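You operate a simulated robot arm through the tools that you are given. There is no shell and no other tool. Be economical: measure what you need, move in short steps, check, and stop when the job is done.

You are at the controls of a simulated robot arm. One attempt, no reset.

JOB
Charge the steel pot to 4 bar and fill the red-rimmed cup to 100 ml at the pot tap.
Fine: spill nothing; the cup stays under the tap; other levers and cups stay as they are.
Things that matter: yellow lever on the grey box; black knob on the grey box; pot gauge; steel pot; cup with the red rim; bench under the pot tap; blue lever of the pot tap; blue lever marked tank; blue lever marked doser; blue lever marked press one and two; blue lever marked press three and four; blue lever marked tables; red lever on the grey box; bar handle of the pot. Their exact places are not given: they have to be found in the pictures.

It is judged by the outcome, as a careful person would: the job done as asked, and still so three seconds after it is handed in. It fails if anything else is knocked over, pushed out of place, dropped, spilled or broken.

ROBOT AND FRAMES
A 7-joint arm with a two-finger parallel gripper on a trunk, on a base that drives. Base frame: it is fixed to the floor where the robot stands at the start and does not move with it; the origin is under the middle of the robot, x ahead of it, y to its left, z up. Lengths are in mm, angles in rad, forces in N, time in s.
With the tool pointing down near the work surface it reaches from about 200 to 740 mm from the robot's upright axis, wherever it stands. Its first joint turns from -2.897 to 2.897 rad. Places, roughly: yellow lever on the grey box [800, 0, 1200]; black knob on the grey box [800, -200, 1100]; pot gauge [800, -200, 1300]; steel pot [700, -100, 600]; bench under the pot tap [700, 100, 800]; blue lever of the pot tap [700, 200, 1000]; blue lever marked tank [700, -500, 1700]; blue lever marked doser [600, -600, 1700]; blue lever marked press one and two [600, -800, 1700]; blue lever marked press three and four [500, -900, 1700]; blue lever marked tables [500, -1100, 1700]; red lever on the grey box [700, -400, 1200]; bar handle of the pot [700, -200, 900]; yellow lever on the tank [-1800, -6500, 1700]; black lever on the tank [-2100, -6400, 1700]; black knob on the tank [-2000, -6500, 1800]. Payload 1.57 kg.
Tool frame: the origin (TCP) lies between the finger pads and is the grasp point; the fingertips stand 30 mm ahead of it; z points along the fingers, y is the line along which they close. The gripper opens to 110 mm. The fingers are 24 mm wide and 12 mm thick; the gripper's body (48 by 112 mm) begins 78 mm behind the TCP.
Orientation is that of the tool frame in the base frame, as a unit quaternion [x, y, z, w]. With the fingers straight down and closing along the base's y, the tool's x points along the base's -x, its y along +y and its z along -z.

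CONTROLS
- The arm moves only by the tool apply_moves. Its argument "commands" is a list of rows, each a list of 7 numbers: the shift along the tool's x, y, z in cm, then the turn, a rotation vector about the tool's x, y, z in rad, then the finger opening in cm, from 0 to 11. In form: [[dx, dy, dz, ax, ay, az, gripper], ...]. A call has 1 to 12 rows; each row shifts and turns the commanded pose from where the row before left it, along the tool's axes as they then stand. A row lasts 0.2 s, in which the tool goes at most 50 mm and 0.15 rad; a call with a longer step from one row to the next is refused whole, and so is a gripper value outside its range. Where a pose cannot be reached the arm comes as near as it can. A force on the tool above 40 N (or 10 N above the force at the start of the call, whichever is more), or a blocked arm, ends the call early, and 0.2 s more pass. Each finger travels about 45 mm/s and halts on what it meets, pressing with about 42 N; the grip force reading is that of the motor and also rises with nothing between the fingers. The clock runs only during rows and for 0.2 s after the last one: add rows that do not move to give the fingers time. It gives the time, the measured TCP pose, the force on the tool (base axes), the opening and the grip force at its end, in the units of the frame above (readings bear some noise).
- Cameras (640 x 400 px; columns grow to the right, rows downward): "scene" is now at [26.4, 138.7, 1603]; the picture's right is [-0.19, -0.98, 0.00], its down [-0.57, 0.11, -0.82] and it looks along [0.80, -0.16, -0.58] (base axes); focal length 260 px, centre (320, 200). "wrist" rides on the gripper at [70, 16, -141] in the tool frame; the picture's right is [-0.23, 0.97, 0.00], its down [-0.86, -0.20, -0.48] and it looks along [-0.47, -0.11, 0.88] (tool axes); focal length 222 px, centre (320, 200).
- get_image(camera): a new picture of that camera. No time passes.
- move_column(by): slides the trunk up (or, below 0, down) by that many mm; the arm and the scene camera ride with it, the base frame stays. It gives what a move gives, with no picture.
- roll_base(legs): drives the robot by 1 to 6 legs, each [ahead, turn to the left] in mm and rad, along the robot's own axes; the way and the turn of a leg run together, so that a leg with both is an arc; at most 1500 mm and 3.142 rad a leg. The arm and the cameras ride along, it lands a little off, and it stops where it bumps. It gives what a move gives.
- pan_tilt(pan, tilt): turns the head with the scene camera to pan (to the left, within 2.705 rad either way) and tilt (down, from -0.506 to 1.204), counted from straight ahead of the robot. It gives what a move gives.
- measure_at(camera, pixels): for up to 12 pixels [column, row] of the newest picture of that camera ("zoom" is the newest enlarged one), the place [x, y, z] in the base frame of the surface seen there, good to about 2 mm. No time passes.
- zoom(camera, box): a new picture of the part [left, top, right, bottom] of that camera's present view, enlarged. No time passes.
- job_done(): hands the job in; it is judged then, once.

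Go step by step. Measure first, check grasps and placings, and put right what went wrong. The budget is 80 turns and 68 pictures, counting those below and the enlarged ones. Unless the task says otherwise, let go and move clear before handing in, and close with one line.

The tools are called as a command line: name --pt "numbers of a row" for each row, then --argument value for the rest, lists and objects as JSON in quotes. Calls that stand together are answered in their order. apply_moves: Moves the arm, as the interface text tells. Its arguments: {"type":"object","properties":{"commands":{"type":"array","items":{"type":"array","items":{"type":"number"}}}},"required":["commands"]} The other tools are called the same way: move_column (by) slides the trunk up or down; roll_base (legs) drives the base; pan_tilt (pan, tilt) turns the head that bears the scene camera; get_image (camera) takes a picture; measure_at (camera, pixels) gives the place of the surface under pixels of a picture; zoom (camera, box) takes an enlarged picture of a part of a camera's view; job_done () hands the job in.

At the start:

```text
clock: 0.0
ee_pos: [465.4, 124.7, 1309.7]
orientation: [0.0, 1.0, 0.0, 0.0]
force: [0.7, -1.4, 0.0]
gripper_width: 110.1
finger_force: 0.0
trunk travel left (down, up): [-525.0, 65.0]
robot x, y, heading: [2.2, -3.7, 0.0]
head pan, tilt: [-0.194, 0.614]
```

scene: 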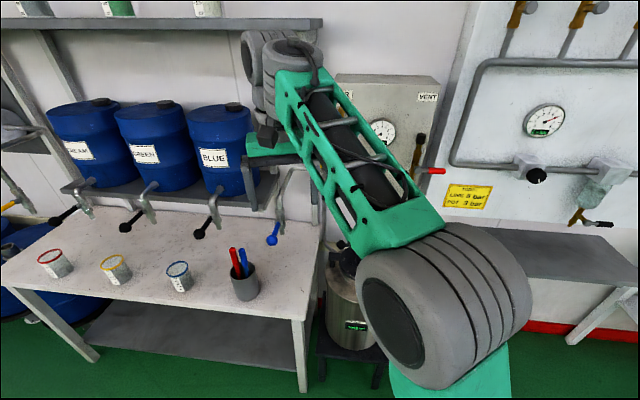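
wrist: 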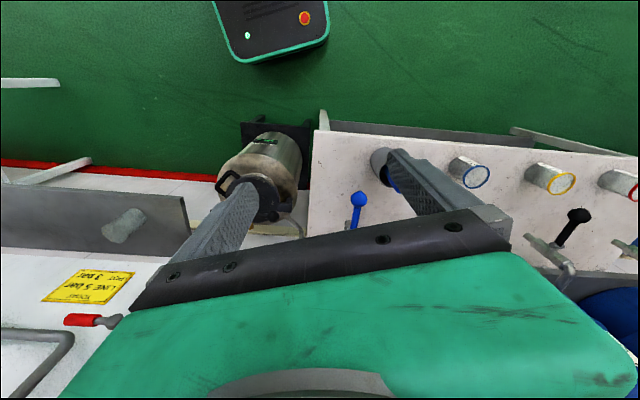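

The arm blocks the grey box in the scene view (about 390,130), and the red-rimmed cup is at (55,262). I'll zoom in on the box, the bench and the right-hand panel.

zoom --camera "scene" --box '[300, 60, 480, 200]'

zoom --camera "scene" --box '[0, 80, 340, 310]'

zoom --camera "scene" --box '[400, 0, 640, 240]'

```text
2.86 times, centred on (390, 130) of scene
```

zoom: 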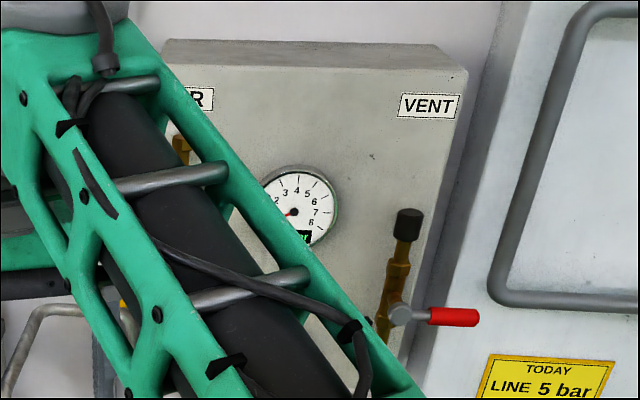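

```text
1.74 times, centred on (170, 195) of scene
```

zoom: 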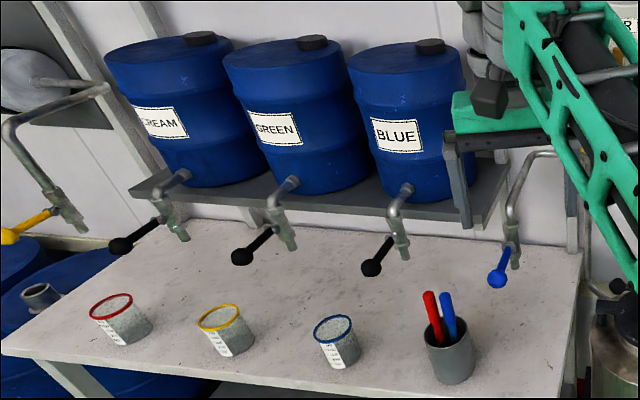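

```text
1.67 times, centred on (520, 120) of scene
```

zoom: 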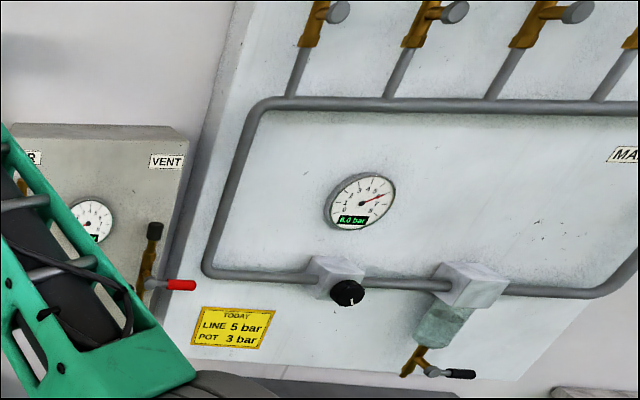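

The gauge and the VENT lever show, but the AIR side is hidden by the arm. I'll swing the arm back and left to clear the view.

apply_moves --pt "4 4 0 0 0 0 11" --pt "4 4 0 0 0 0 11" --pt "3 4 0 0 0 0 11" --pt "3 4 0 0 0 0 11" --pt "0 4 0 0 0 0 11" --pt "0 4 0 0 0 0 11"

get_image --camera "scene"

```text
refused: row 1 steps farther than a row can; nothing moved
```

```text
62 pictures are left
```

scene: 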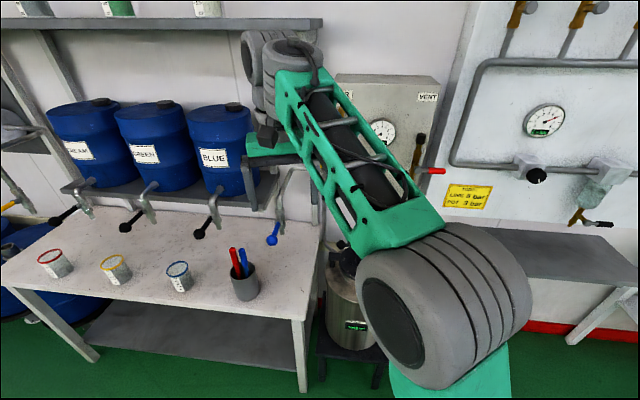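

The move was refused because the steps were too long. I'll repeat it in shorter ones.

apply_moves --pt "3 3.5 0 0 0 0 11" --pt "3 3.5 0 0 0 0 11" --pt "3 3.5 0 0 0 0 11" --pt "3 3.5 0 0 0 0 11" --pt "2 3.5 0 0 0 0 11" --pt "0 4 0 0 0 0 11" --pt "0 4 0 0 0 0 11"

get_image --camera "scene"

```text
clock: 1.6
ee_pos: [324.5, 380.5, 1308.8]
orientation: [0.0, 1.0, 0.0, 0.0]
force: [-0.1, -0.1, 0.4]
gripper_width: 110.3
finger_force: 0.1
trunk travel left (down, up): [-525.0, 65.0]
robot x, y, heading: [-2.7, -0.7, -0.001]
head pan, tilt: [-0.194, 0.614]
```

```text
61 pictures are left
```

scene: 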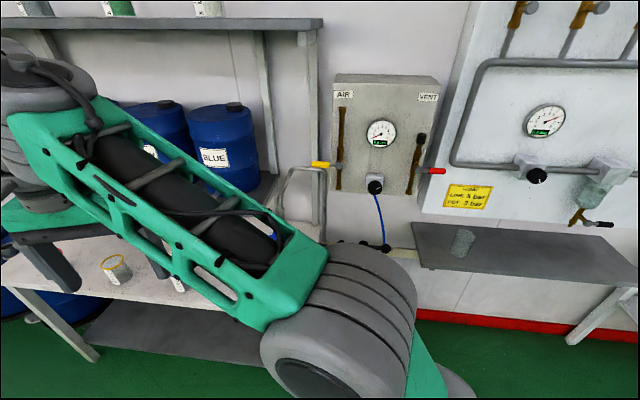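

zoom --camera "scene" --box '[290, 60, 480, 260]'

measure_at --camera "scene" --pixels '[[319, 164], [335, 165], [340, 108], [340, 186], [375, 187], [381, 133], [437, 171], [420, 138], [350, 200], [400, 200], [455, 240], [400, 90]]'

zoom --camera "wrist" --box '[0, 0, 640, 400]'

```text
2.00 times, centred on (385, 160) of scene
```

zoom: 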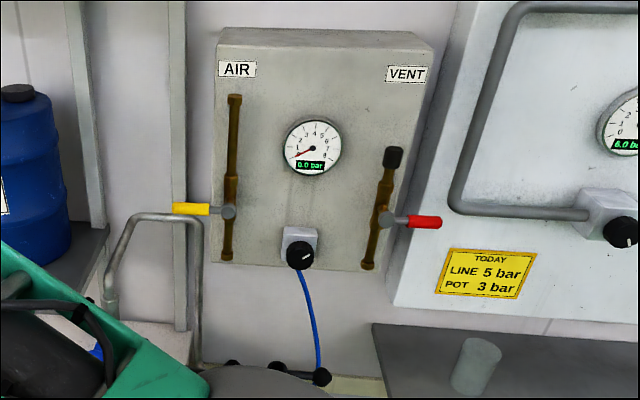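

```text
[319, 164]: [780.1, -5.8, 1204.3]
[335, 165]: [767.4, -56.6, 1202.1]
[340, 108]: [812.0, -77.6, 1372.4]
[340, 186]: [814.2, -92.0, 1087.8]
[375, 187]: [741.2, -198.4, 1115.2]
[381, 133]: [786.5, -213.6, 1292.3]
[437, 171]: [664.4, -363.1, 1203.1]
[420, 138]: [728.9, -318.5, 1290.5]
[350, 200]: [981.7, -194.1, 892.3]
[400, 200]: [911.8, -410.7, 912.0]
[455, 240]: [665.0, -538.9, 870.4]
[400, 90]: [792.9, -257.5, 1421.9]
```

```text
1.00 times, centred on (320, 200) of wrist
```

zoom: 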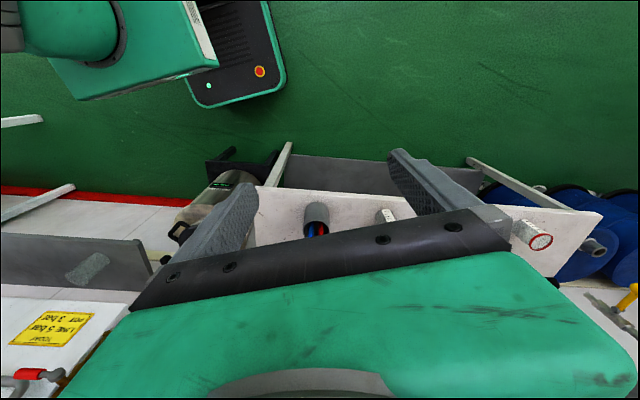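

The yellow lever at (319,164) lies across its vertical pipe, so AIR is closed. The red one at (437,171) is closed too, and the pot gauge reads 0.0. Next I'll swing the arm right to see the bench and the pot.

apply_moves --pt "0 -4.8 0 0 0 0 11" --pt "0 -4.8 0 0 0 0 11" --pt "0 -4.8 0 0 0 0 11" --pt "0 -4.8 0 0 0 0 11" --pt "0 -4.8 0 0 0 0 11" --pt "0 -4.8 0 0 0 0 11" --pt "0 -4.8 0 0 0 0 11" --pt "0 -4.8 0 0 0 0 11" --pt "0 -4.8 0 0 0 0 11" --pt "0 -4.8 0 0 0 0 11" --pt "0 -4.8 0 0 0 0 11" --pt "0 -4.8 0 0 0 0 11"

pan_tilt --pan 0.1 --tilt 0.75

get_image --camera "scene"

get_image --camera "wrist"

```text
clock: 4.2
ee_pos: [326.4, -199.2, 1308.6]
orientation: [0.0, 1.0, 0.001, 0.0]
force: [0.0, 0.4, 0.1]
gripper_width: 109.8
finger_force: 0.2
trunk travel left (down, up): [-525.0, 65.0]
robot x, y, heading: [-2.0, -1.7, 0.004]
head pan, tilt: [-0.194, 0.614]
```

```text
clock: 5.0
ee_pos: [325.3, -198.1, 1310.8]
orientation: [0.001, 1.0, 0.0, 0.0]
force: [0.5, -0.1, 0.9]
gripper_width: 110.2
finger_force: 0.1
trunk travel left (down, up): [-525.0, 65.0]
robot x, y, heading: [1.4, 1.4, 0.001]
head pan, tilt: [0.099, 0.75]
```

```text
58 pictures are left
```

scene: 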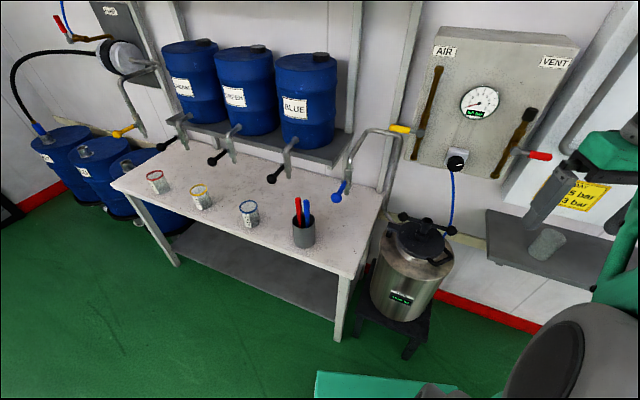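

```text
57 pictures are left
```

wrist: 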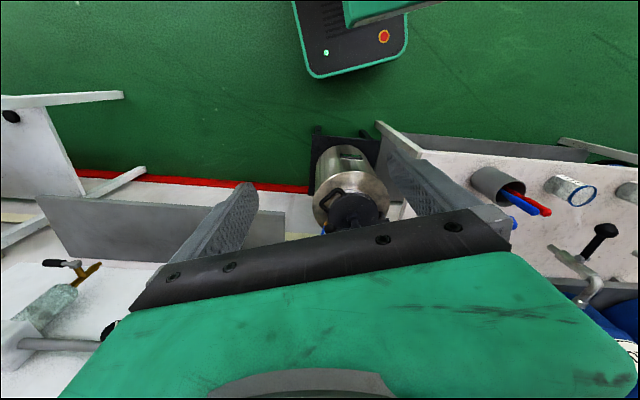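

Now everything is in view. I'll zoom in on the pot with its tap, and on the cups.

zoom --camera "scene" --box '[280, 110, 480, 340]'

zoom --camera "scene" --box '[120, 130, 360, 280]'

measure_at --camera "scene" --pixels '[[337, 198], [346, 182], [349, 173], [349, 165], [302, 235], [332, 232], [369, 232], [337, 275], [120, 185], [235, 245], [300, 205], [360, 145]]'

```text
1.74 times, centred on (380, 225) of scene
```

zoom: 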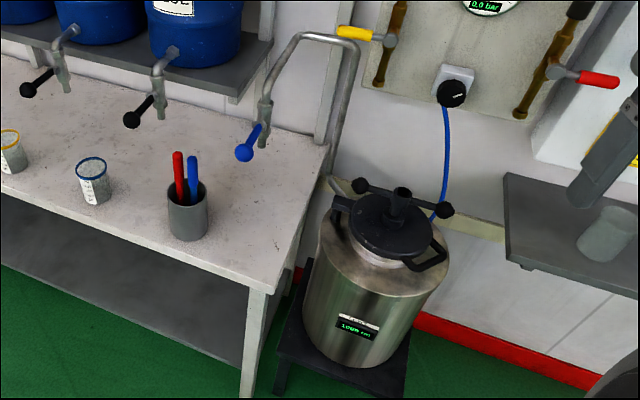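

```text
2.67 times, centred on (240, 205) of scene
```

zoom: 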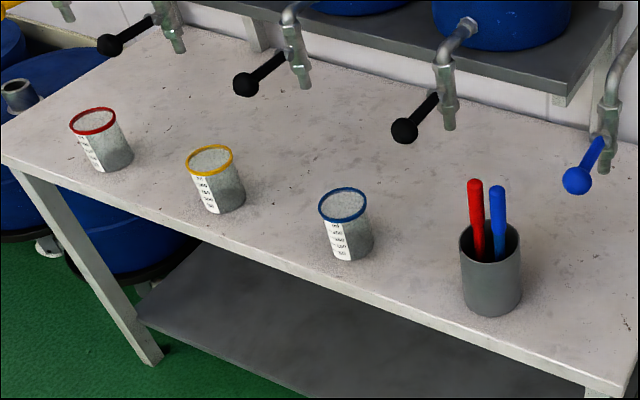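

```text
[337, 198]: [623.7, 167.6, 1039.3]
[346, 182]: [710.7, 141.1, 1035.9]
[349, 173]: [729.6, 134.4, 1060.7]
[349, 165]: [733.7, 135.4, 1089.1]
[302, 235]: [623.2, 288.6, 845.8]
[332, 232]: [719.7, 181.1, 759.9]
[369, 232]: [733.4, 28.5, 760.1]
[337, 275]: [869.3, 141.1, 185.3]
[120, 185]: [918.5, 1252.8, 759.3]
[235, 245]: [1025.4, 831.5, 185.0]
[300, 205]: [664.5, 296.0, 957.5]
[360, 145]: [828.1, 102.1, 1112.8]
```

zoom --camera "scene" --box '[360, 200, 470, 320]'

zoom --camera "scene" --box '[140, 160, 220, 210]'

measure_at --camera "scene" --pixels '[[404, 217], [450, 231], [427, 224], [158, 172], [149, 174], [161, 174], [158, 186], [160, 194], [430, 262], [339, 273], [290, 215], [363, 262]]'

```text
3.33 times, centred on (415, 260) of scene
```

zoom: 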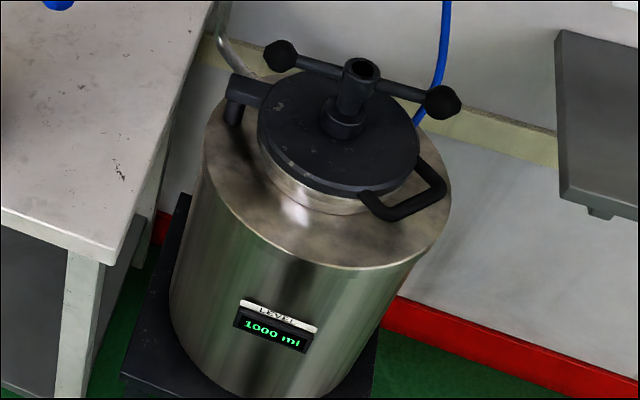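

```text
8.00 times, centred on (180, 185) of scene
```

zoom: 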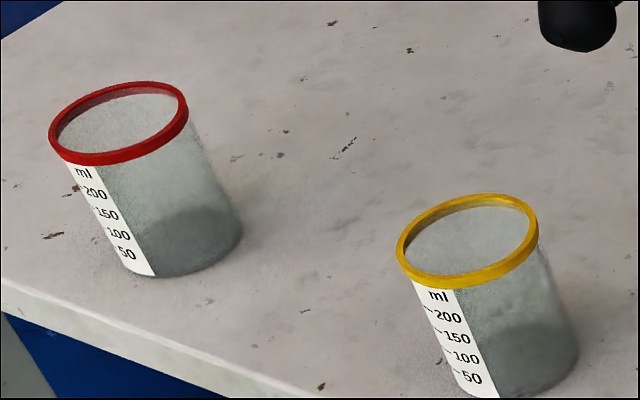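

```text
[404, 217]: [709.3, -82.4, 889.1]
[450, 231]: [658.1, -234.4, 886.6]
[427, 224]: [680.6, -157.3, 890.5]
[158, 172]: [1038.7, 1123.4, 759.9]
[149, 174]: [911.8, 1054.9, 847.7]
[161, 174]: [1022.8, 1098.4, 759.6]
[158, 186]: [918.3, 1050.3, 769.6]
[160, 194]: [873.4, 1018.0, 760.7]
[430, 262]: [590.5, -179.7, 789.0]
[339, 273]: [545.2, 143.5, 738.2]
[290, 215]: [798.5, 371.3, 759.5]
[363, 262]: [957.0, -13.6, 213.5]
```

The red cup stands at about (938,1080) and the pot tap's spout at about (715,140). The wall runs at about -0.29 rad to my axes. I'll drive along the bench to the cup, ending facing the wall.

roll_base --legs '[[0, 1.277], [1280, 0], [0, -1.571]]'

pan_tilt --pan 0.1 --tilt 0.75

get_image --camera "scene"

```text
clock: 18.4
ee_pos: [621.4, 943.6, 1309.8]
orientation: [0.144, 0.99, 0.0, 0.0]
force: [0.4, 0.8, 0.3]
gripper_width: 109.8
finger_force: 0.0
trunk travel left (down, up): [-525.0, 65.0]
robot x, y, heading: [364.6, 1228.9, -0.287]
head pan, tilt: [0.099, 0.75]
```

```text
clock: 19.0
ee_pos: [620.3, 944.9, 1310.0]
orientation: [0.143, 0.99, 0.0, 0.0]
force: [-0.5, -0.2, -0.6]
gripper_width: 109.7
finger_force: 0.2
trunk travel left (down, up): [-525.0, 65.0]
robot x, y, heading: [363.8, 1226.8, -0.287]
head pan, tilt: [0.099, 0.75]
```

```text
52 pictures are left
```

scene: 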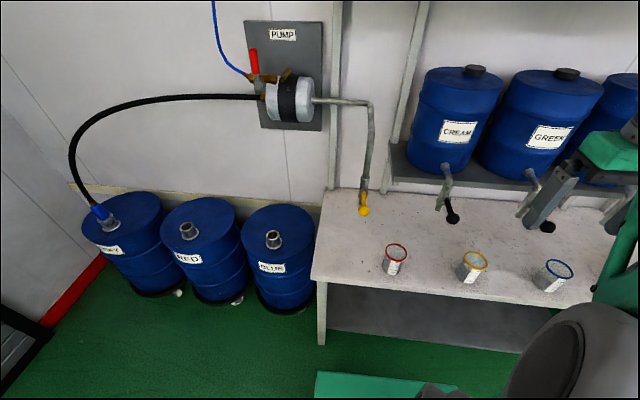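

I'm standing in front of the red cup, at (396,258). I'll measure the cup and the bench edge.

zoom --camera "scene" --box '[370, 230, 500, 300]'

measure_at --camera "scene" --pixels '[[386, 250], [406, 250], [396, 244], [396, 256], [396, 264], [395, 277], [383, 262], [407, 262], [330, 284], [480, 299], [445, 258], [474, 252]]'

```text
4.92 times, centred on (435, 265) of scene
```

zoom: 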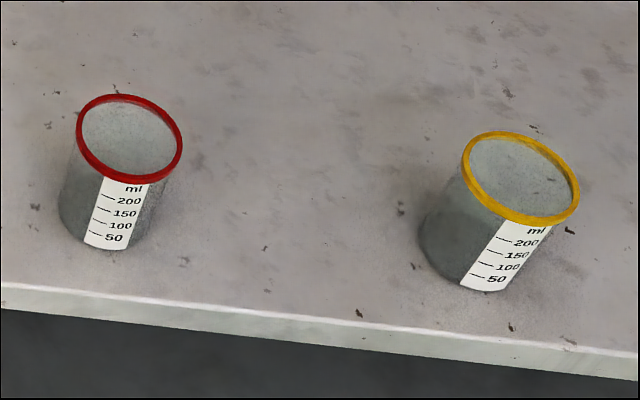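

```text
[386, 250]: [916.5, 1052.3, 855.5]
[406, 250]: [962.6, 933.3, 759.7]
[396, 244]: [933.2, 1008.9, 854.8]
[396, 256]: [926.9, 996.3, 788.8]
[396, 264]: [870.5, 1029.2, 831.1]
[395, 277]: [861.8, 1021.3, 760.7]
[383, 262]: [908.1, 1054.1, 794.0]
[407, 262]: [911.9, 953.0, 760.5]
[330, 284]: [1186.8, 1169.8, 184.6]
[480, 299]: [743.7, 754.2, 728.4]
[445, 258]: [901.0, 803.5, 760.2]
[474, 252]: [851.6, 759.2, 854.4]
```

measure_at --camera "zoom" --pixels '[[78, 128], [180, 150], [112, 97], [140, 181], [115, 215], [110, 247], [66, 205], [150, 215], [30, 286], [620, 372], [463, 165], [576, 190]]'

```text
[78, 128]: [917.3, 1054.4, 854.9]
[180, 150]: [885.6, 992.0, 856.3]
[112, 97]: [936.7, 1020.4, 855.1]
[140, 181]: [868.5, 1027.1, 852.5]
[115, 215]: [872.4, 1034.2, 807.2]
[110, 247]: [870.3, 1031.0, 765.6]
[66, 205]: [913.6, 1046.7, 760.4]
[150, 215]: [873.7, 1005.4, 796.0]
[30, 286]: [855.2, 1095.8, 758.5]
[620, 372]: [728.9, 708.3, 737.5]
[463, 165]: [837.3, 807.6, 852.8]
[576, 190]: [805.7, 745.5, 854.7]
```

The red cup's rim centre is at about (902,1023,855), with a radius of about 36. It stands about 67 mm in from the bench edge. I'll lower the trunk, tilt the tool forward by 1.0 rad so the hand will clear the tap later, and shift left to line up.

move_column --by -330

apply_moves --pt "0 2.2 0 0 -0.145 0 11" --pt "0 2.2 0 0 -0.145 0 11" --pt "0 2.2 0 0 -0.145 0 11" --pt "0 2.2 0 0 -0.145 0 11" --pt "0 2.2 0 0 -0.145 0 11" --pt "0 2.2 0 0 -0.145 0 11" --pt "0 2.2 0 0 -0.13 0 11" --pt "0 0 0 0 0 0 11"

get_image --camera "wrist"

```text
clock: 22.3
ee_pos: [621.5, 944.6, 979.6]
orientation: [0.144, 0.99, 0.0, 0.001]
force: [-0.5, 0.0, -0.3]
gripper_width: 110.1
finger_force: 0.0
trunk travel left (down, up): [-195.0, 395.0]
robot x, y, heading: [364.1, 1224.7, -0.288]
head pan, tilt: [0.099, 0.75]
```

```text
clock: 23.3
ee_pos: [681.9, 983.2, 877.9]
orientation: [0.191, 0.97, 0.0, 0.148]
force: [0.2, -0.7, -0.4]
gripper_width: 110.3
finger_force: 0.0
out of reach, approached as far as the arm can: row 5
trunk travel left (down, up): [-195.0, 395.0]
robot x, y, heading: [366.0, 1227.8, -0.289]
head pan, tilt: [0.099, 0.75]
stopped in row 5: the arm was blocked; the commanded pose is now the measured one
```

```text
50 pictures are left
```

wrist: 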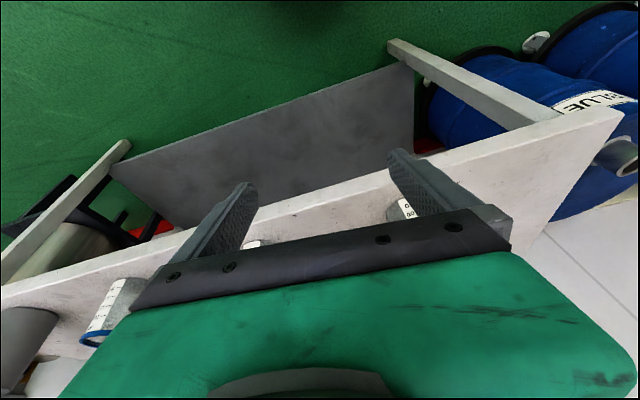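

The arm ran out of joint range so close in. I'll extend forward and up first, then continue the tilt.

apply_moves --pt "-3.6 1.5 -2 0 0 0 11" --pt "-3.6 1.5 -2 0 0 0 11" --pt "-3.6 1.5 -2 0 0 0 11" --pt "-3.6 1.5 -2 0 0 0 11" --pt "-3.6 1.5 -2 0 0 0 11" --pt "0 1.5 0 0 -0.1 0 11" --pt "0 1 0 0 -0.1 0 11" --pt "0 0 0 0 -0.1 0 11" --pt "0 0 0 0 -0.1 0 11" --pt "0 0 0 0 -0.1 0 11" --pt "0 0 0 0 -0.1 0 11" --pt "0 0 0 0 -0.1 0 11"

```text
clock: 25.9
ee_pos: [837.8, 1025.8, 1087.9]
orientation: [0.223, 0.859, -0.098, 0.45]
force: [-0.1, -0.1, 0.2]
gripper_width: 110.1
finger_force: 0.0
out of reach, approached as far as the arm can: row 10, 11, 12
trunk travel left (down, up): [-195.0, 395.0]
robot x, y, heading: [367.3, 1227.5, -0.292]
head pan, tilt: [0.099, 0.75]
```

The tool is tilted about 0.61 rad below horizontal, with its yaw at -0.47. I'll correct the yaw, centre above the cup and come down to z of about 900.

apply_moves --pt "0 0 0 -0.065 0.003 -0.046 11" --pt "0 0 0 -0.065 0.003 -0.046 11" --pt "-1.7 0.85 2.45 0 0 0 11" --pt "-1.7 0.85 2.45 0 0 0 11" --pt "0 0 0 0 0 0 11" --pt "3.0 0 2.1 0 0 0 11" --pt "3.0 0 2.1 0 0 0 11" --pt "3.0 0 2.1 0 0 0 11" --pt "3.0 0 2.1 0 0 0 11" --pt "0 0 0 0 0 0 11"

get_image --camera "wrist"

get_image --camera "scene"

```text
clock: 27.4
ee_pos: [927.0, 1108.3, 1029.4]
orientation: [0.113, 0.896, -0.032, 0.429]
force: [1.5, 10.0, 1.0]
gripper_width: 109.8
finger_force: 0.0
out of reach, approached as far as the arm can: row 1, 2, 3
trunk travel left (down, up): [-195.0, 395.0]
robot x, y, heading: [362.7, 1225.7, -0.281]
head pan, tilt: [0.099, 0.75]
stopped in row 7: the force on the tool passed its limit (the readings are from after the stop); the commanded pose is now the measured one
```

```text
49 pictures are left
```

wrist: 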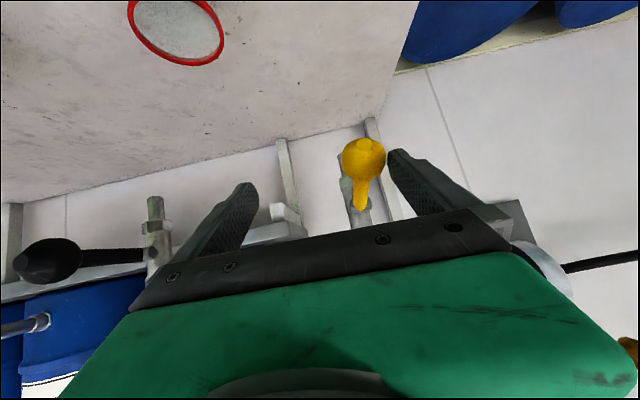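

```text
48 pictures are left
```

scene: 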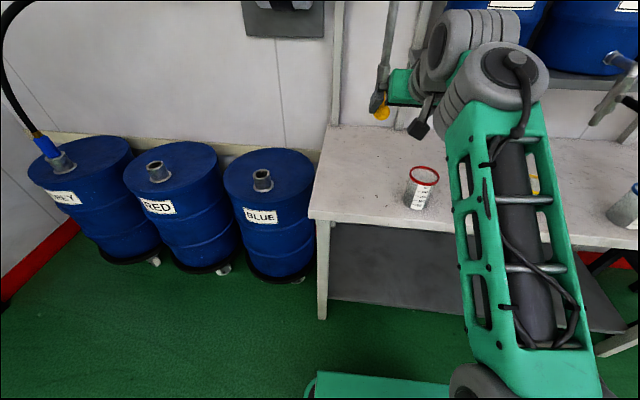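

The arm came out left of where it should be, at (927,1108,1029), and touched something next to the yellow lever with 10 N. I'll back straight out along the tool axis and then look.

apply_moves --pt "0 0 -2 0 0 0 11" --pt "0 0 -3 0 0 0 11" --pt "0 0 -4 0 0 0 11" --pt "0 0 -4 0 0 0 11" --pt "0 0 0 0 0 0 11"

pan_tilt --pan 0.05 --tilt 0.5

get_image --camera "scene"

```text
clock: 28.6
ee_pos: [833.3, 1123.5, 1102.2]
orientation: [0.12, 0.899, -0.036, 0.42]
force: [0.3, -0.3, 0.2]
gripper_width: 110.1
finger_force: 0.1
trunk travel left (down, up): [-195.0, 395.0]
robot x, y, heading: [365.1, 1225.2, -0.283]
head pan, tilt: [0.099, 0.75]
```

```text
clock: 29.4
ee_pos: [832.8, 1126.5, 1104.0]
orientation: [0.117, 0.898, -0.034, 0.422]
force: [0.1, 0.6, 0.8]
gripper_width: 110.0
finger_force: 0.1
trunk travel left (down, up): [-195.0, 395.0]
robot x, y, heading: [359.8, 1229.2, -0.285]
head pan, tilt: [0.051, 0.499]
```

```text
47 pictures are left
```

scene: 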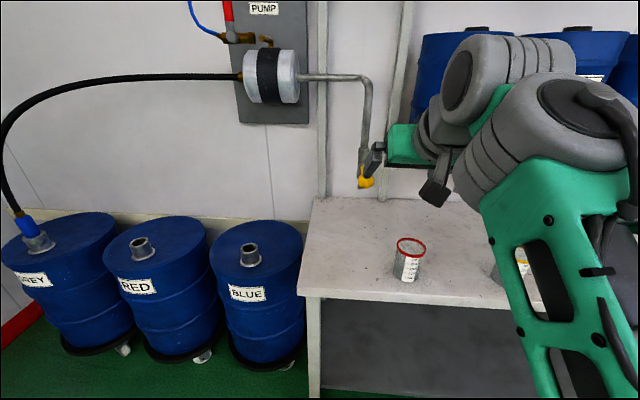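

The yellow lever still points straight out and nothing is flowing. I'll move to above and in front of the cup.

apply_moves --pt "1.65 -1.8 2.38 0 0 0 11" --pt "1.65 -1.8 2.38 0 0 0 11" --pt "1.65 -1.8 2.38 0 0 0 11" --pt "1.65 -1.8 2.38 0 0 0 11" --pt "1.65 -1.8 2.38 0 0 0 11" --pt "0 0 0 0 0 0 11"

get_image --camera "wrist"

```text
clock: 30.3
ee_pos: [853.6, 1127.4, 1018.6]
orientation: [0.051, 0.902, 0.003, 0.429]
force: [-0.8, 1.2, -0.3]
gripper_width: 109.9
finger_force: 0.1
trunk travel left (down, up): [-195.0, 395.0]
robot x, y, heading: [363.1, 1225.3, -0.288]
head pan, tilt: [0.051, 0.499]
stopped in row 4: the arm was blocked; the commanded pose is now the measured one
```

```text
46 pictures are left
```

wrist: 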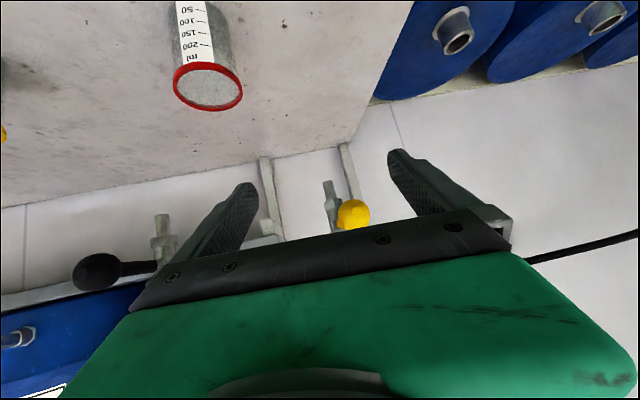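

The arm is blocked again and its yaw is drifting, so a joint has reached a limit in this folded posture. I'll back up and untilt towards the starting posture, then look at it.

apply_moves --pt "-1 0 -3 0 0.14 0 11" --pt "-1 0 -3 0 0.14 0 11" --pt "0 0 -3 0 0.14 0 11" --pt "0 0 -3 0 0.14 0 11" --pt "0 0 -2 0 0.14 0 11" --pt "0 0 0 0 0.14 0 11" --pt "0 0 0 0 0 0 11"

get_image --camera "scene"

```text
clock: 31.9
ee_pos: [812.4, 1122.7, 941.9]
orientation: [0.046, 0.994, 0.018, 0.098]
force: [0.6, 0.4, 0.3]
gripper_width: 110.1
finger_force: 0.0
out of reach, approached as far as the arm can: row 3, 4, 5, 6
trunk travel left (down, up): [-195.0, 395.0]
robot x, y, heading: [363.2, 1225.4, -0.286]
head pan, tilt: [0.051, 0.499]
```

```text
45 pictures are left
```

scene: 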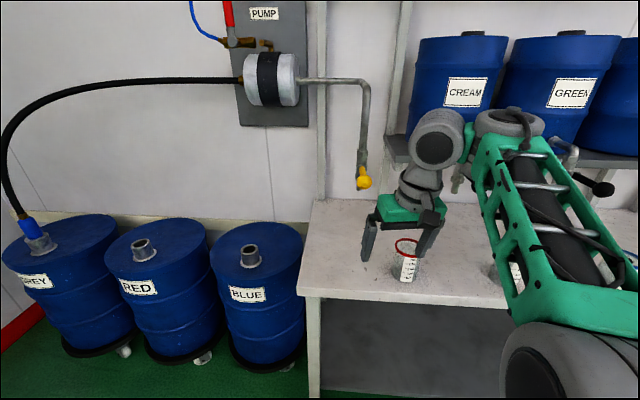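

The hand is now nearly vertical beside the cup. I'll send a hold to see where the commanded pose settles, and lower the trunk more so the wrist gets more tilt range.

apply_moves --pt "0 0 0 0 0 0 11" --pt "0 0 0 0 0 0 11" --pt "0 0 -2 0 0 0 11" --pt "0 0 0 0 0 0 11"

```text
clock: 32.9
ee_pos: [814.1, 1122.4, 948.3]
orientation: [0.046, 0.994, 0.012, 0.102]
force: [0.6, 0.0, 0.0]
gripper_width: 109.9
finger_force: 0.0
out of reach, approached as far as the arm can: row 3
trunk travel left (down, up): [-195.0, 395.0]
robot x, y, heading: [361.7, 1223.7, -0.285]
head pan, tilt: [0.051, 0.499]
```

apply_moves --pt "0 0 0 0 0.05 0.07 11" --pt "0 0 0 0 0.05 0.07 11" --pt "0 0 0 0 0.05 0.06 11" --pt "1 -1 0 0 0.05 0 11" --pt "1 -1 0 0 0 0 11" --pt "1 -1 0 0 0 0 11" --pt "0 0 0 0 0 0 11"

get_image --camera "wrist"

```text
clock: 34.5
ee_pos: [758.8, 1109.3, 879.5]
orientation: [0.142, 0.989, 0.035, -0.003]
force: [0.4, 0.0, -0.1]
gripper_width: 109.9
finger_force: 0.1
out of reach, approached as far as the arm can: row 1, 2, 3, 4
trunk travel left (down, up): [-195.0, 395.0]
robot x, y, heading: [364.9, 1228.4, -0.289]
head pan, tilt: [0.051, 0.499]
```

```text
44 pictures are left
```

wrist: 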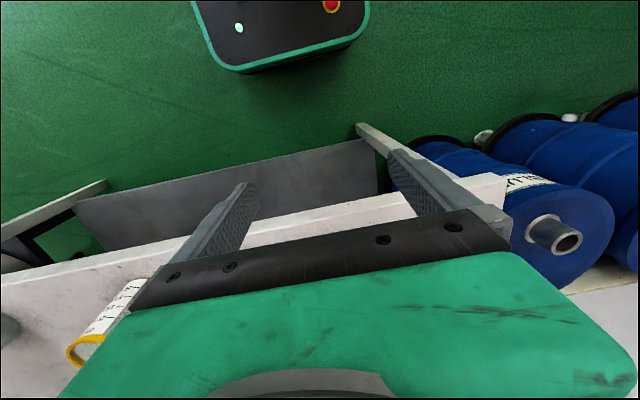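

The tool is now straight down at (759,1109,879), in front of the bench. I'll test a plain rise to find the reachable range.

apply_moves --pt "0 0 -3 0 0 0 11" --pt "0 0 -3 0 0 0 11" --pt "0 0 -3 0 0 0 11" --pt "0 0 -3 0 0 0 11" --pt "0 0 0 0 0 0 11"

get_image --camera "scene"

```text
clock: 35.7
ee_pos: [761.7, 1100.6, 882.9]
orientation: [0.143, 0.989, 0.035, -0.003]
force: [-0.6, 0.2, -0.3]
gripper_width: 109.8
finger_force: 0.1
out of reach, approached as far as the arm can: row 1, 2, 3, 4
trunk travel left (down, up): [-195.0, 395.0]
robot x, y, heading: [364.7, 1228.2, -0.284]
head pan, tilt: [0.051, 0.499]
```

```text
43 pictures are left
```

scene: 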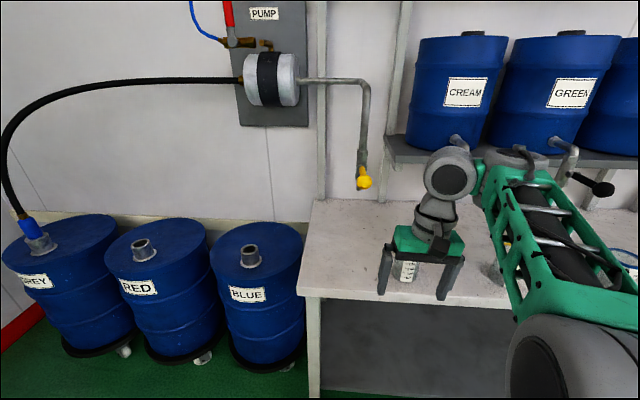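

A straight rise is unreachable in this posture because the hand sits too high relative to the lowered shoulder. I'll raise the trunk by 230 and work lower relative to the shoulder.

move_column --by 230

apply_moves --pt "0 0 2 0 0 0 11" --pt "0 0 2 0 0 0 11" --pt "0 0 2 0 0 0 11" --pt "0 0 0 0 0 0 11"

```text
clock: 38.1
ee_pos: [761.8, 1101.4, 1112.7]
orientation: [0.142, 0.989, 0.035, -0.002]
force: [0.5, 0.1, 0.4]
gripper_width: 109.9
finger_force: 0.1
trunk travel left (down, up): [-425.0, 165.0]
robot x, y, heading: [367.0, 1225.0, -0.286]
head pan, tilt: [0.051, 0.499]
```

```text
clock: 39.1
ee_pos: [765.8, 1105.8, 1060.9]
orientation: [0.141, 0.989, 0.035, -0.003]
force: [-0.1, 0.2, 0.5]
gripper_width: 110.0
finger_force: 0.1
out of reach, approached as far as the arm can: row 1
trunk travel left (down, up): [-425.0, 165.0]
robot x, y, heading: [365.4, 1222.8, -0.286]
head pan, tilt: [0.051, 0.499]
```

apply_moves --pt "-3 0 2 0 0 0 11" --pt "-3 0 2 0 0 0 11" --pt "-3 0 2 0 0 0 11" --pt "0 0 0 0 -0.1 0 11" --pt "0 0 0 0 -0.1 0 11" --pt "0 0 0 0 -0.1 0 11" --pt "0 0 0 0 -0.1 0 11" --pt "0 0 0 0 -0.1 0 11" --pt "0 0 0 0 -0.1 0 11" --pt "0 0 0 0 -0.1 0 11" --pt "0 0 0 0 0 0 11"

get_image --camera "scene"

```text
clock: 41.5
ee_pos: [851.7, 1086.5, 999.5]
orientation: [0.145, 0.93, -0.016, 0.337]
force: [-0.1, -0.4, 0.3]
gripper_width: 109.9
finger_force: 0.1
trunk travel left (down, up): [-425.0, 165.0]
robot x, y, heading: [362.9, 1225.1, -0.286]
head pan, tilt: [0.051, 0.499]
```

```text
42 pictures are left
```

scene: 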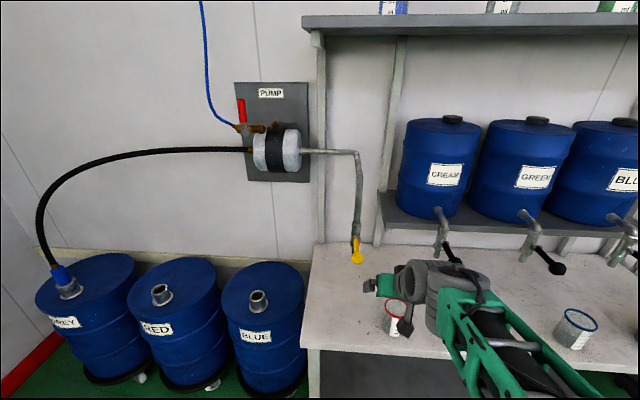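

This works. I'll finish the tilt and take out the small roll.

apply_moves --pt "0 -1.5 0 0 -0.1 -0.036 11" --pt "0 -1.5 0 0 -0.1 -0.036 11" --pt "0 -1 0 0 -0.1 -0.036 11" --pt "0 0 0 0 0 0 11"

```text
clock: 42.5
ee_pos: [840.6, 1048.1, 999.7]
orientation: [0.092, 0.876, -0.056, 0.471]
force: [0.3, -0.2, -1.2]
gripper_width: 110.1
finger_force: 0.1
trunk travel left (down, up): [-425.0, 165.0]
robot x, y, heading: [365.3, 1229.2, -0.287]
head pan, tilt: [0.051, 0.499]
```

apply_moves --pt "1.26 -0.21 2.62 0 0 0 11" --pt "1.26 -0.21 2.62 0 0 0 11" --pt "1.26 -0.21 2.62 0 0 0 11" --pt "1.26 -0.21 2.62 0 0 0 11" --pt "0 0 0 0 0 0 11"

get_image --camera "wrist"

```text
clock: 43.7
ee_pos: [897.0, 1026.0, 898.0]
orientation: [0.092, 0.876, -0.056, 0.471]
force: [-0.9, -0.3, 0.0]
gripper_width: 110.1
finger_force: 0.0
trunk travel left (down, up): [-425.0, 165.0]
robot x, y, heading: [367.9, 1224.6, -0.288]
head pan, tilt: [0.051, 0.499]
```

```text
41 pictures are left
```

wrist: 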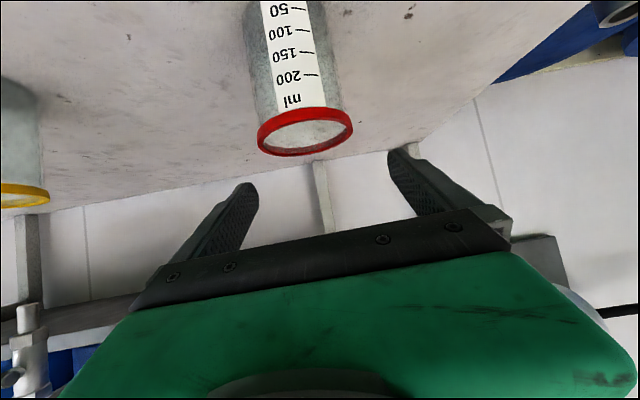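

measure_at --camera "wrist" --pixels '[[258, 137], [352, 122], [300, 112], [303, 157], [309, 70], [245, 200], [405, 160]]'

```text
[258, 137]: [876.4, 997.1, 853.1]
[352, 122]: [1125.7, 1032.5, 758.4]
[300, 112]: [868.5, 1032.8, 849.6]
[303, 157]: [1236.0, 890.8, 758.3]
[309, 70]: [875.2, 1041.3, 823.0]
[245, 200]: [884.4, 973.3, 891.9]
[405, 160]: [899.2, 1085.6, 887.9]
```

The rim agrees with a centre of about (902,1024). I'll go down to z of about 812 and close the fingers.

apply_moves --pt "1.75 -0.02 1.3 0 0 0 11" --pt "1.75 -0.02 1.3 0 0 0 11" --pt "1.75 -0.02 1.3 0 0 0 11" --pt "1.75 -0.02 1.3 0 0 0 11" --pt "0 0 0 0 0 0 11"

apply_moves --pt "0 0 0 0 0 0 8.5" --pt "0 0 0 0 0 0 7.5" --pt "0 0 0 0 0 0 6.5" --pt "0 0 0 0 0 0 6" --pt "0 0 0 0 0 0 6" --pt "0 0 0 0 0 0 6"

get_image --camera "wrist"

```text
clock: 44.9
ee_pos: [903.1, 1023.6, 811.1]
orientation: [0.092, 0.876, -0.056, 0.47]
force: [-0.2, 0.4, 0.6]
gripper_width: 109.9
finger_force: 0.0
trunk travel left (down, up): [-425.0, 165.0]
robot x, y, heading: [365.2, 1224.4, -0.283]
head pan, tilt: [0.051, 0.499]
```

```text
clock: 46.3
ee_pos: [901.0, 1023.7, 811.1]
orientation: [0.092, 0.876, -0.056, 0.469]
force: [0.3, 0.8, 0.5]
gripper_width: 67.4
finger_force: 42.1
trunk travel left (down, up): [-425.0, 165.0]
robot x, y, heading: [367.2, 1220.4, -0.279]
head pan, tilt: [0.051, 0.499]
```

```text
40 pictures are left
```

wrist: 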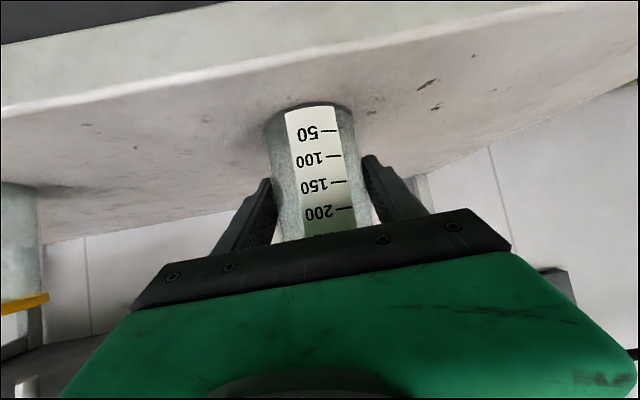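

The cup is held at 67.4 mm. I'll lift it straight up.

apply_moves --pt "-1.67 0 -1.1 0 0 0 6" --pt "-2.5 0 -1.66 0 0 0 6" --pt "-2.5 0 -1.66 0 0 0 6" --pt "-2.5 0 -1.66 0 0 0 6" --pt "-2.5 0 -1.66 0 0 0 6" --pt "0 0 0 0 0 0 6"

roll_base --legs '[[-250, 0], [0, -1.605], [875, 0], [0, 1.571]]'

get_image --camera "scene"

```text
clock: 47.7
ee_pos: [902.4, 1025.7, 953.0]
orientation: [0.091, 0.876, -0.055, 0.471]
force: [-0.1, 0.2, -0.5]
gripper_width: 67.6
finger_force: 42.1
trunk travel left (down, up): [-425.0, 165.0]
robot x, y, heading: [363.2, 1228.5, -0.29]
head pan, tilt: [0.051, 0.499]
```

```text
clock: 61.4
ee_pos: [385.2, 249.4, 952.0]
orientation: [0.106, 0.875, -0.063, 0.469]
force: [0.0, 0.2, 0.6]
gripper_width: 66.9
finger_force: 41.7
trunk travel left (down, up): [-425.0, 165.0]
robot x, y, heading: [-144.3, 465.3, -0.314]
head pan, tilt: [0.051, 0.499]
```

```text
39 pictures are left
```

scene: 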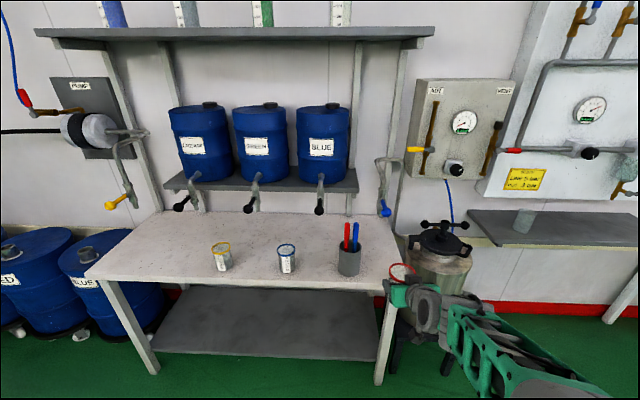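

I've arrived at (-144,465), facing the wall with the cup held. I'll zoom in on the pot tap to measure the spout and lever.

zoom --camera "scene" --box '[330, 140, 430, 290]'

```text
2.67 times, centred on (380, 215) of scene
```

zoom: 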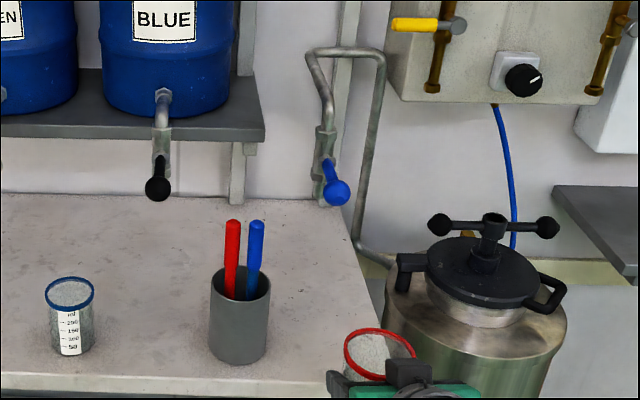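

measure_at --camera "zoom" --pixels '[[336, 192], [328, 168], [317, 202], [316, 188], [322, 155], [325, 135], [322, 100], [312, 60], [300, 280], [372, 350], [264, 300], [214, 285]]'

zoom --camera "scene" --box '[365, 170, 405, 225]'

```text
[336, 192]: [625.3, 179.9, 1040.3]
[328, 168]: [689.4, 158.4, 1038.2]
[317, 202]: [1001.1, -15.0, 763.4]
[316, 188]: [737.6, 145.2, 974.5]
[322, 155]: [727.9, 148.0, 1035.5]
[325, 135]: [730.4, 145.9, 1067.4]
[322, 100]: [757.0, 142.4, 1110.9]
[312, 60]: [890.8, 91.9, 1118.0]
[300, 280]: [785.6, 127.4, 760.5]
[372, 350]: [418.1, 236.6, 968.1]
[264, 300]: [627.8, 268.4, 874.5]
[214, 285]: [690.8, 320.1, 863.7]
```

```text
7.27 times, centred on (385, 198) of scene
```

zoom: 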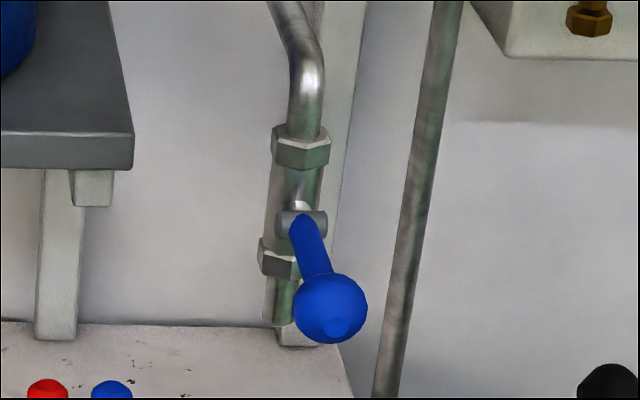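

The spout axis is at about (747,142), and the pen holder stands close on its left. I'll come in from the front right (azimuth about +0.09) so the hand clears the pens. I'll drive to a waypoint, turn, and then creep ahead.

measure_at --camera "zoom" --pixels '[[275, 320], [288, 290], [277, 262], [300, 150], [330, 310], [318, 250], [288, 222], [322, 222]]'

roll_base --legs '[[0, -1.468], [376, 0], [0, 1.872], [230, 0]]'

pan_tilt --pan -0.1 --tilt 0.6

get_image --camera "scene"

```text
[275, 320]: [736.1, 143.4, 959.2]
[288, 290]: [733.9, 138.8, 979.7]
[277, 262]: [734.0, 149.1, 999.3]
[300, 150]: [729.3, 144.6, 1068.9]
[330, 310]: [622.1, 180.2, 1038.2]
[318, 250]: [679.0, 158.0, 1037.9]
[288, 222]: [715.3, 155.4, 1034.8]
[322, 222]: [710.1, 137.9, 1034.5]
```

```text
clock: 73.2
ee_pos: [576.1, 132.2, 952.4]
orientation: [-0.074, 0.878, 0.034, 0.472]
force: [0.4, 0.1, 0.0]
gripper_width: 66.6
finger_force: 41.7
trunk travel left (down, up): [-425.0, 165.0]
robot x, y, heading: [6.2, 122.8, 0.092]
head pan, tilt: [0.051, 0.499]
```

```text
clock: 74.0
ee_pos: [577.5, 133.2, 952.1]
orientation: [-0.074, 0.878, 0.033, 0.473]
force: [-1.1, 0.1, 0.1]
gripper_width: 66.4
finger_force: 42.2
trunk travel left (down, up): [-425.0, 165.0]
robot x, y, heading: [3.8, 122.5, 0.098]
head pan, tilt: [-0.099, 0.6]
```

```text
36 pictures are left
```

scene: 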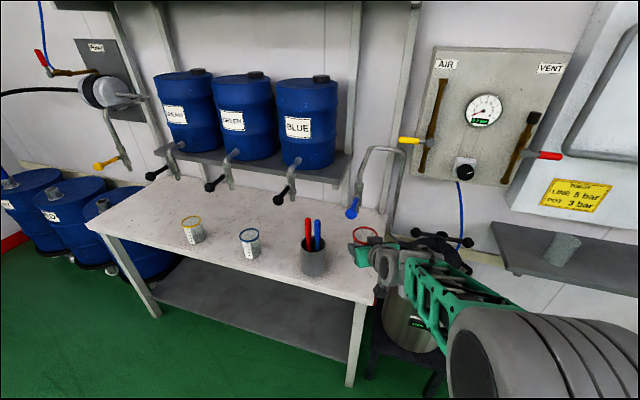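

The cup, at (367,235), is lined up to the right of the pens. I'll lower it to just above the bench and slide it forward under the spout at (745,139).

apply_moves --pt "2.5 0.04 1.66 0 0 0 6" --pt "2.5 0.04 1.66 0 0 0 6" --pt "2.5 0.04 1.66 0 0 0 6" --pt "2.5 0.04 1.66 0 0 0 6" --pt "-1.84 -0.42 2.79 0 0 0 6" --pt "-1.84 -0.42 2.79 0 0 0 6" --pt "-1.84 -0.42 2.79 0 0 0 6" --pt "0 0 0 0 0 0 6"

zoom --camera "scene" --box '[270, 130, 470, 300]'

```text
clock: 75.8
ee_pos: [679.3, 136.8, 830.9]
orientation: [-0.075, 0.878, 0.034, 0.472]
force: [0.2, -0.8, -1.0]
gripper_width: 66.5
finger_force: 42.1
trunk travel left (down, up): [-425.0, 165.0]
robot x, y, heading: [5.6, 124.2, 0.092]
head pan, tilt: [-0.099, 0.6]
```

```text
2.35 times, centred on (370, 215) of scene
```

zoom: 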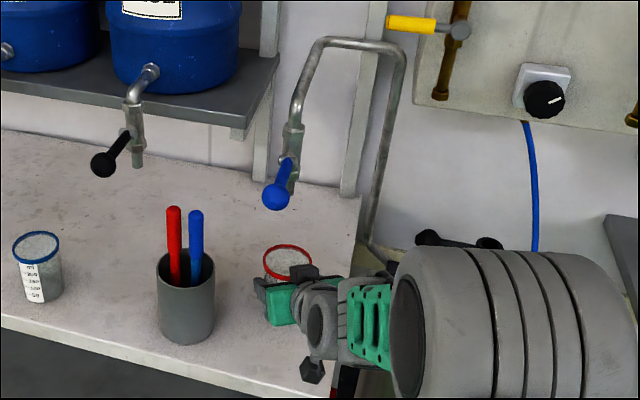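

apply_moves --pt "-1.2 -0.3 1.83 0 0 0 6" --pt "-1.2 -0.3 1.83 0 0 0 6" --pt "-1.2 -0.3 1.83 0 0 0 6" --pt "0 0 0 0 0 0 6"

apply_moves --pt "0.75 0 0.5 0 0 0 6" --pt "0.6 0 0.4 0 0 0 6" --pt "0.25 0 0.17 0 0 0 6" --pt "0 0 0 0 0 0 6"

zoom --camera "scene" --box '[310, 160, 430, 280]'

get_image --camera "wrist"

```text
clock: 76.8
ee_pos: [746.2, 137.2, 831.8]
orientation: [-0.074, 0.878, 0.034, 0.471]
force: [-0.1, 0.1, -1.5]
gripper_width: 66.6
finger_force: 42.1
trunk travel left (down, up): [-425.0, 165.0]
robot x, y, heading: [2.5, 125.5, 0.096]
head pan, tilt: [-0.099, 0.6]
```

```text
clock: 77.8
ee_pos: [745.2, 138.2, 811.4]
orientation: [-0.074, 0.878, 0.034, 0.472]
force: [-0.2, 1.0, -0.7]
gripper_width: 66.7
finger_force: 41.8
trunk travel left (down, up): [-425.0, 165.0]
robot x, y, heading: [3.8, 121.8, 0.092]
head pan, tilt: [-0.099, 0.6]
```

```text
3.33 times, centred on (370, 220) of scene
```

zoom: 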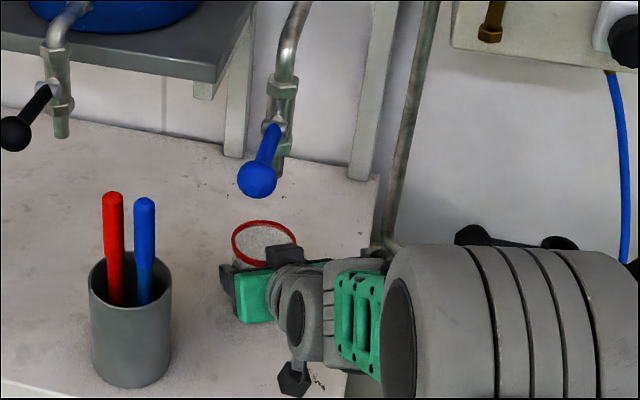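

```text
33 pictures are left
```

wrist: 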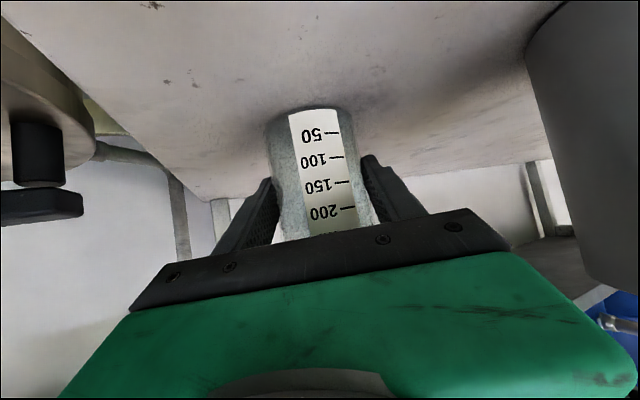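

measure_at --camera "scene" --pixels '[[382, 212]]'

measure_at --camera "zoom" --pixels '[[234, 242], [296, 238], [262, 223], [278, 172], [285, 160], [284, 95], [257, 185], [268, 150], [240, 258]]'

```text
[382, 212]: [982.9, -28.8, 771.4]
```

```text
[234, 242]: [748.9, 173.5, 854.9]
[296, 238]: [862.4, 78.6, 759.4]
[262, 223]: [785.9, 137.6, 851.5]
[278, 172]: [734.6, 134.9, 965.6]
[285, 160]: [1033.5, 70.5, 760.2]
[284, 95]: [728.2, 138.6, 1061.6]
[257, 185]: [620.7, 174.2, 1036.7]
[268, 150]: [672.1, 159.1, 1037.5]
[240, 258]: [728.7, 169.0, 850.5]
```

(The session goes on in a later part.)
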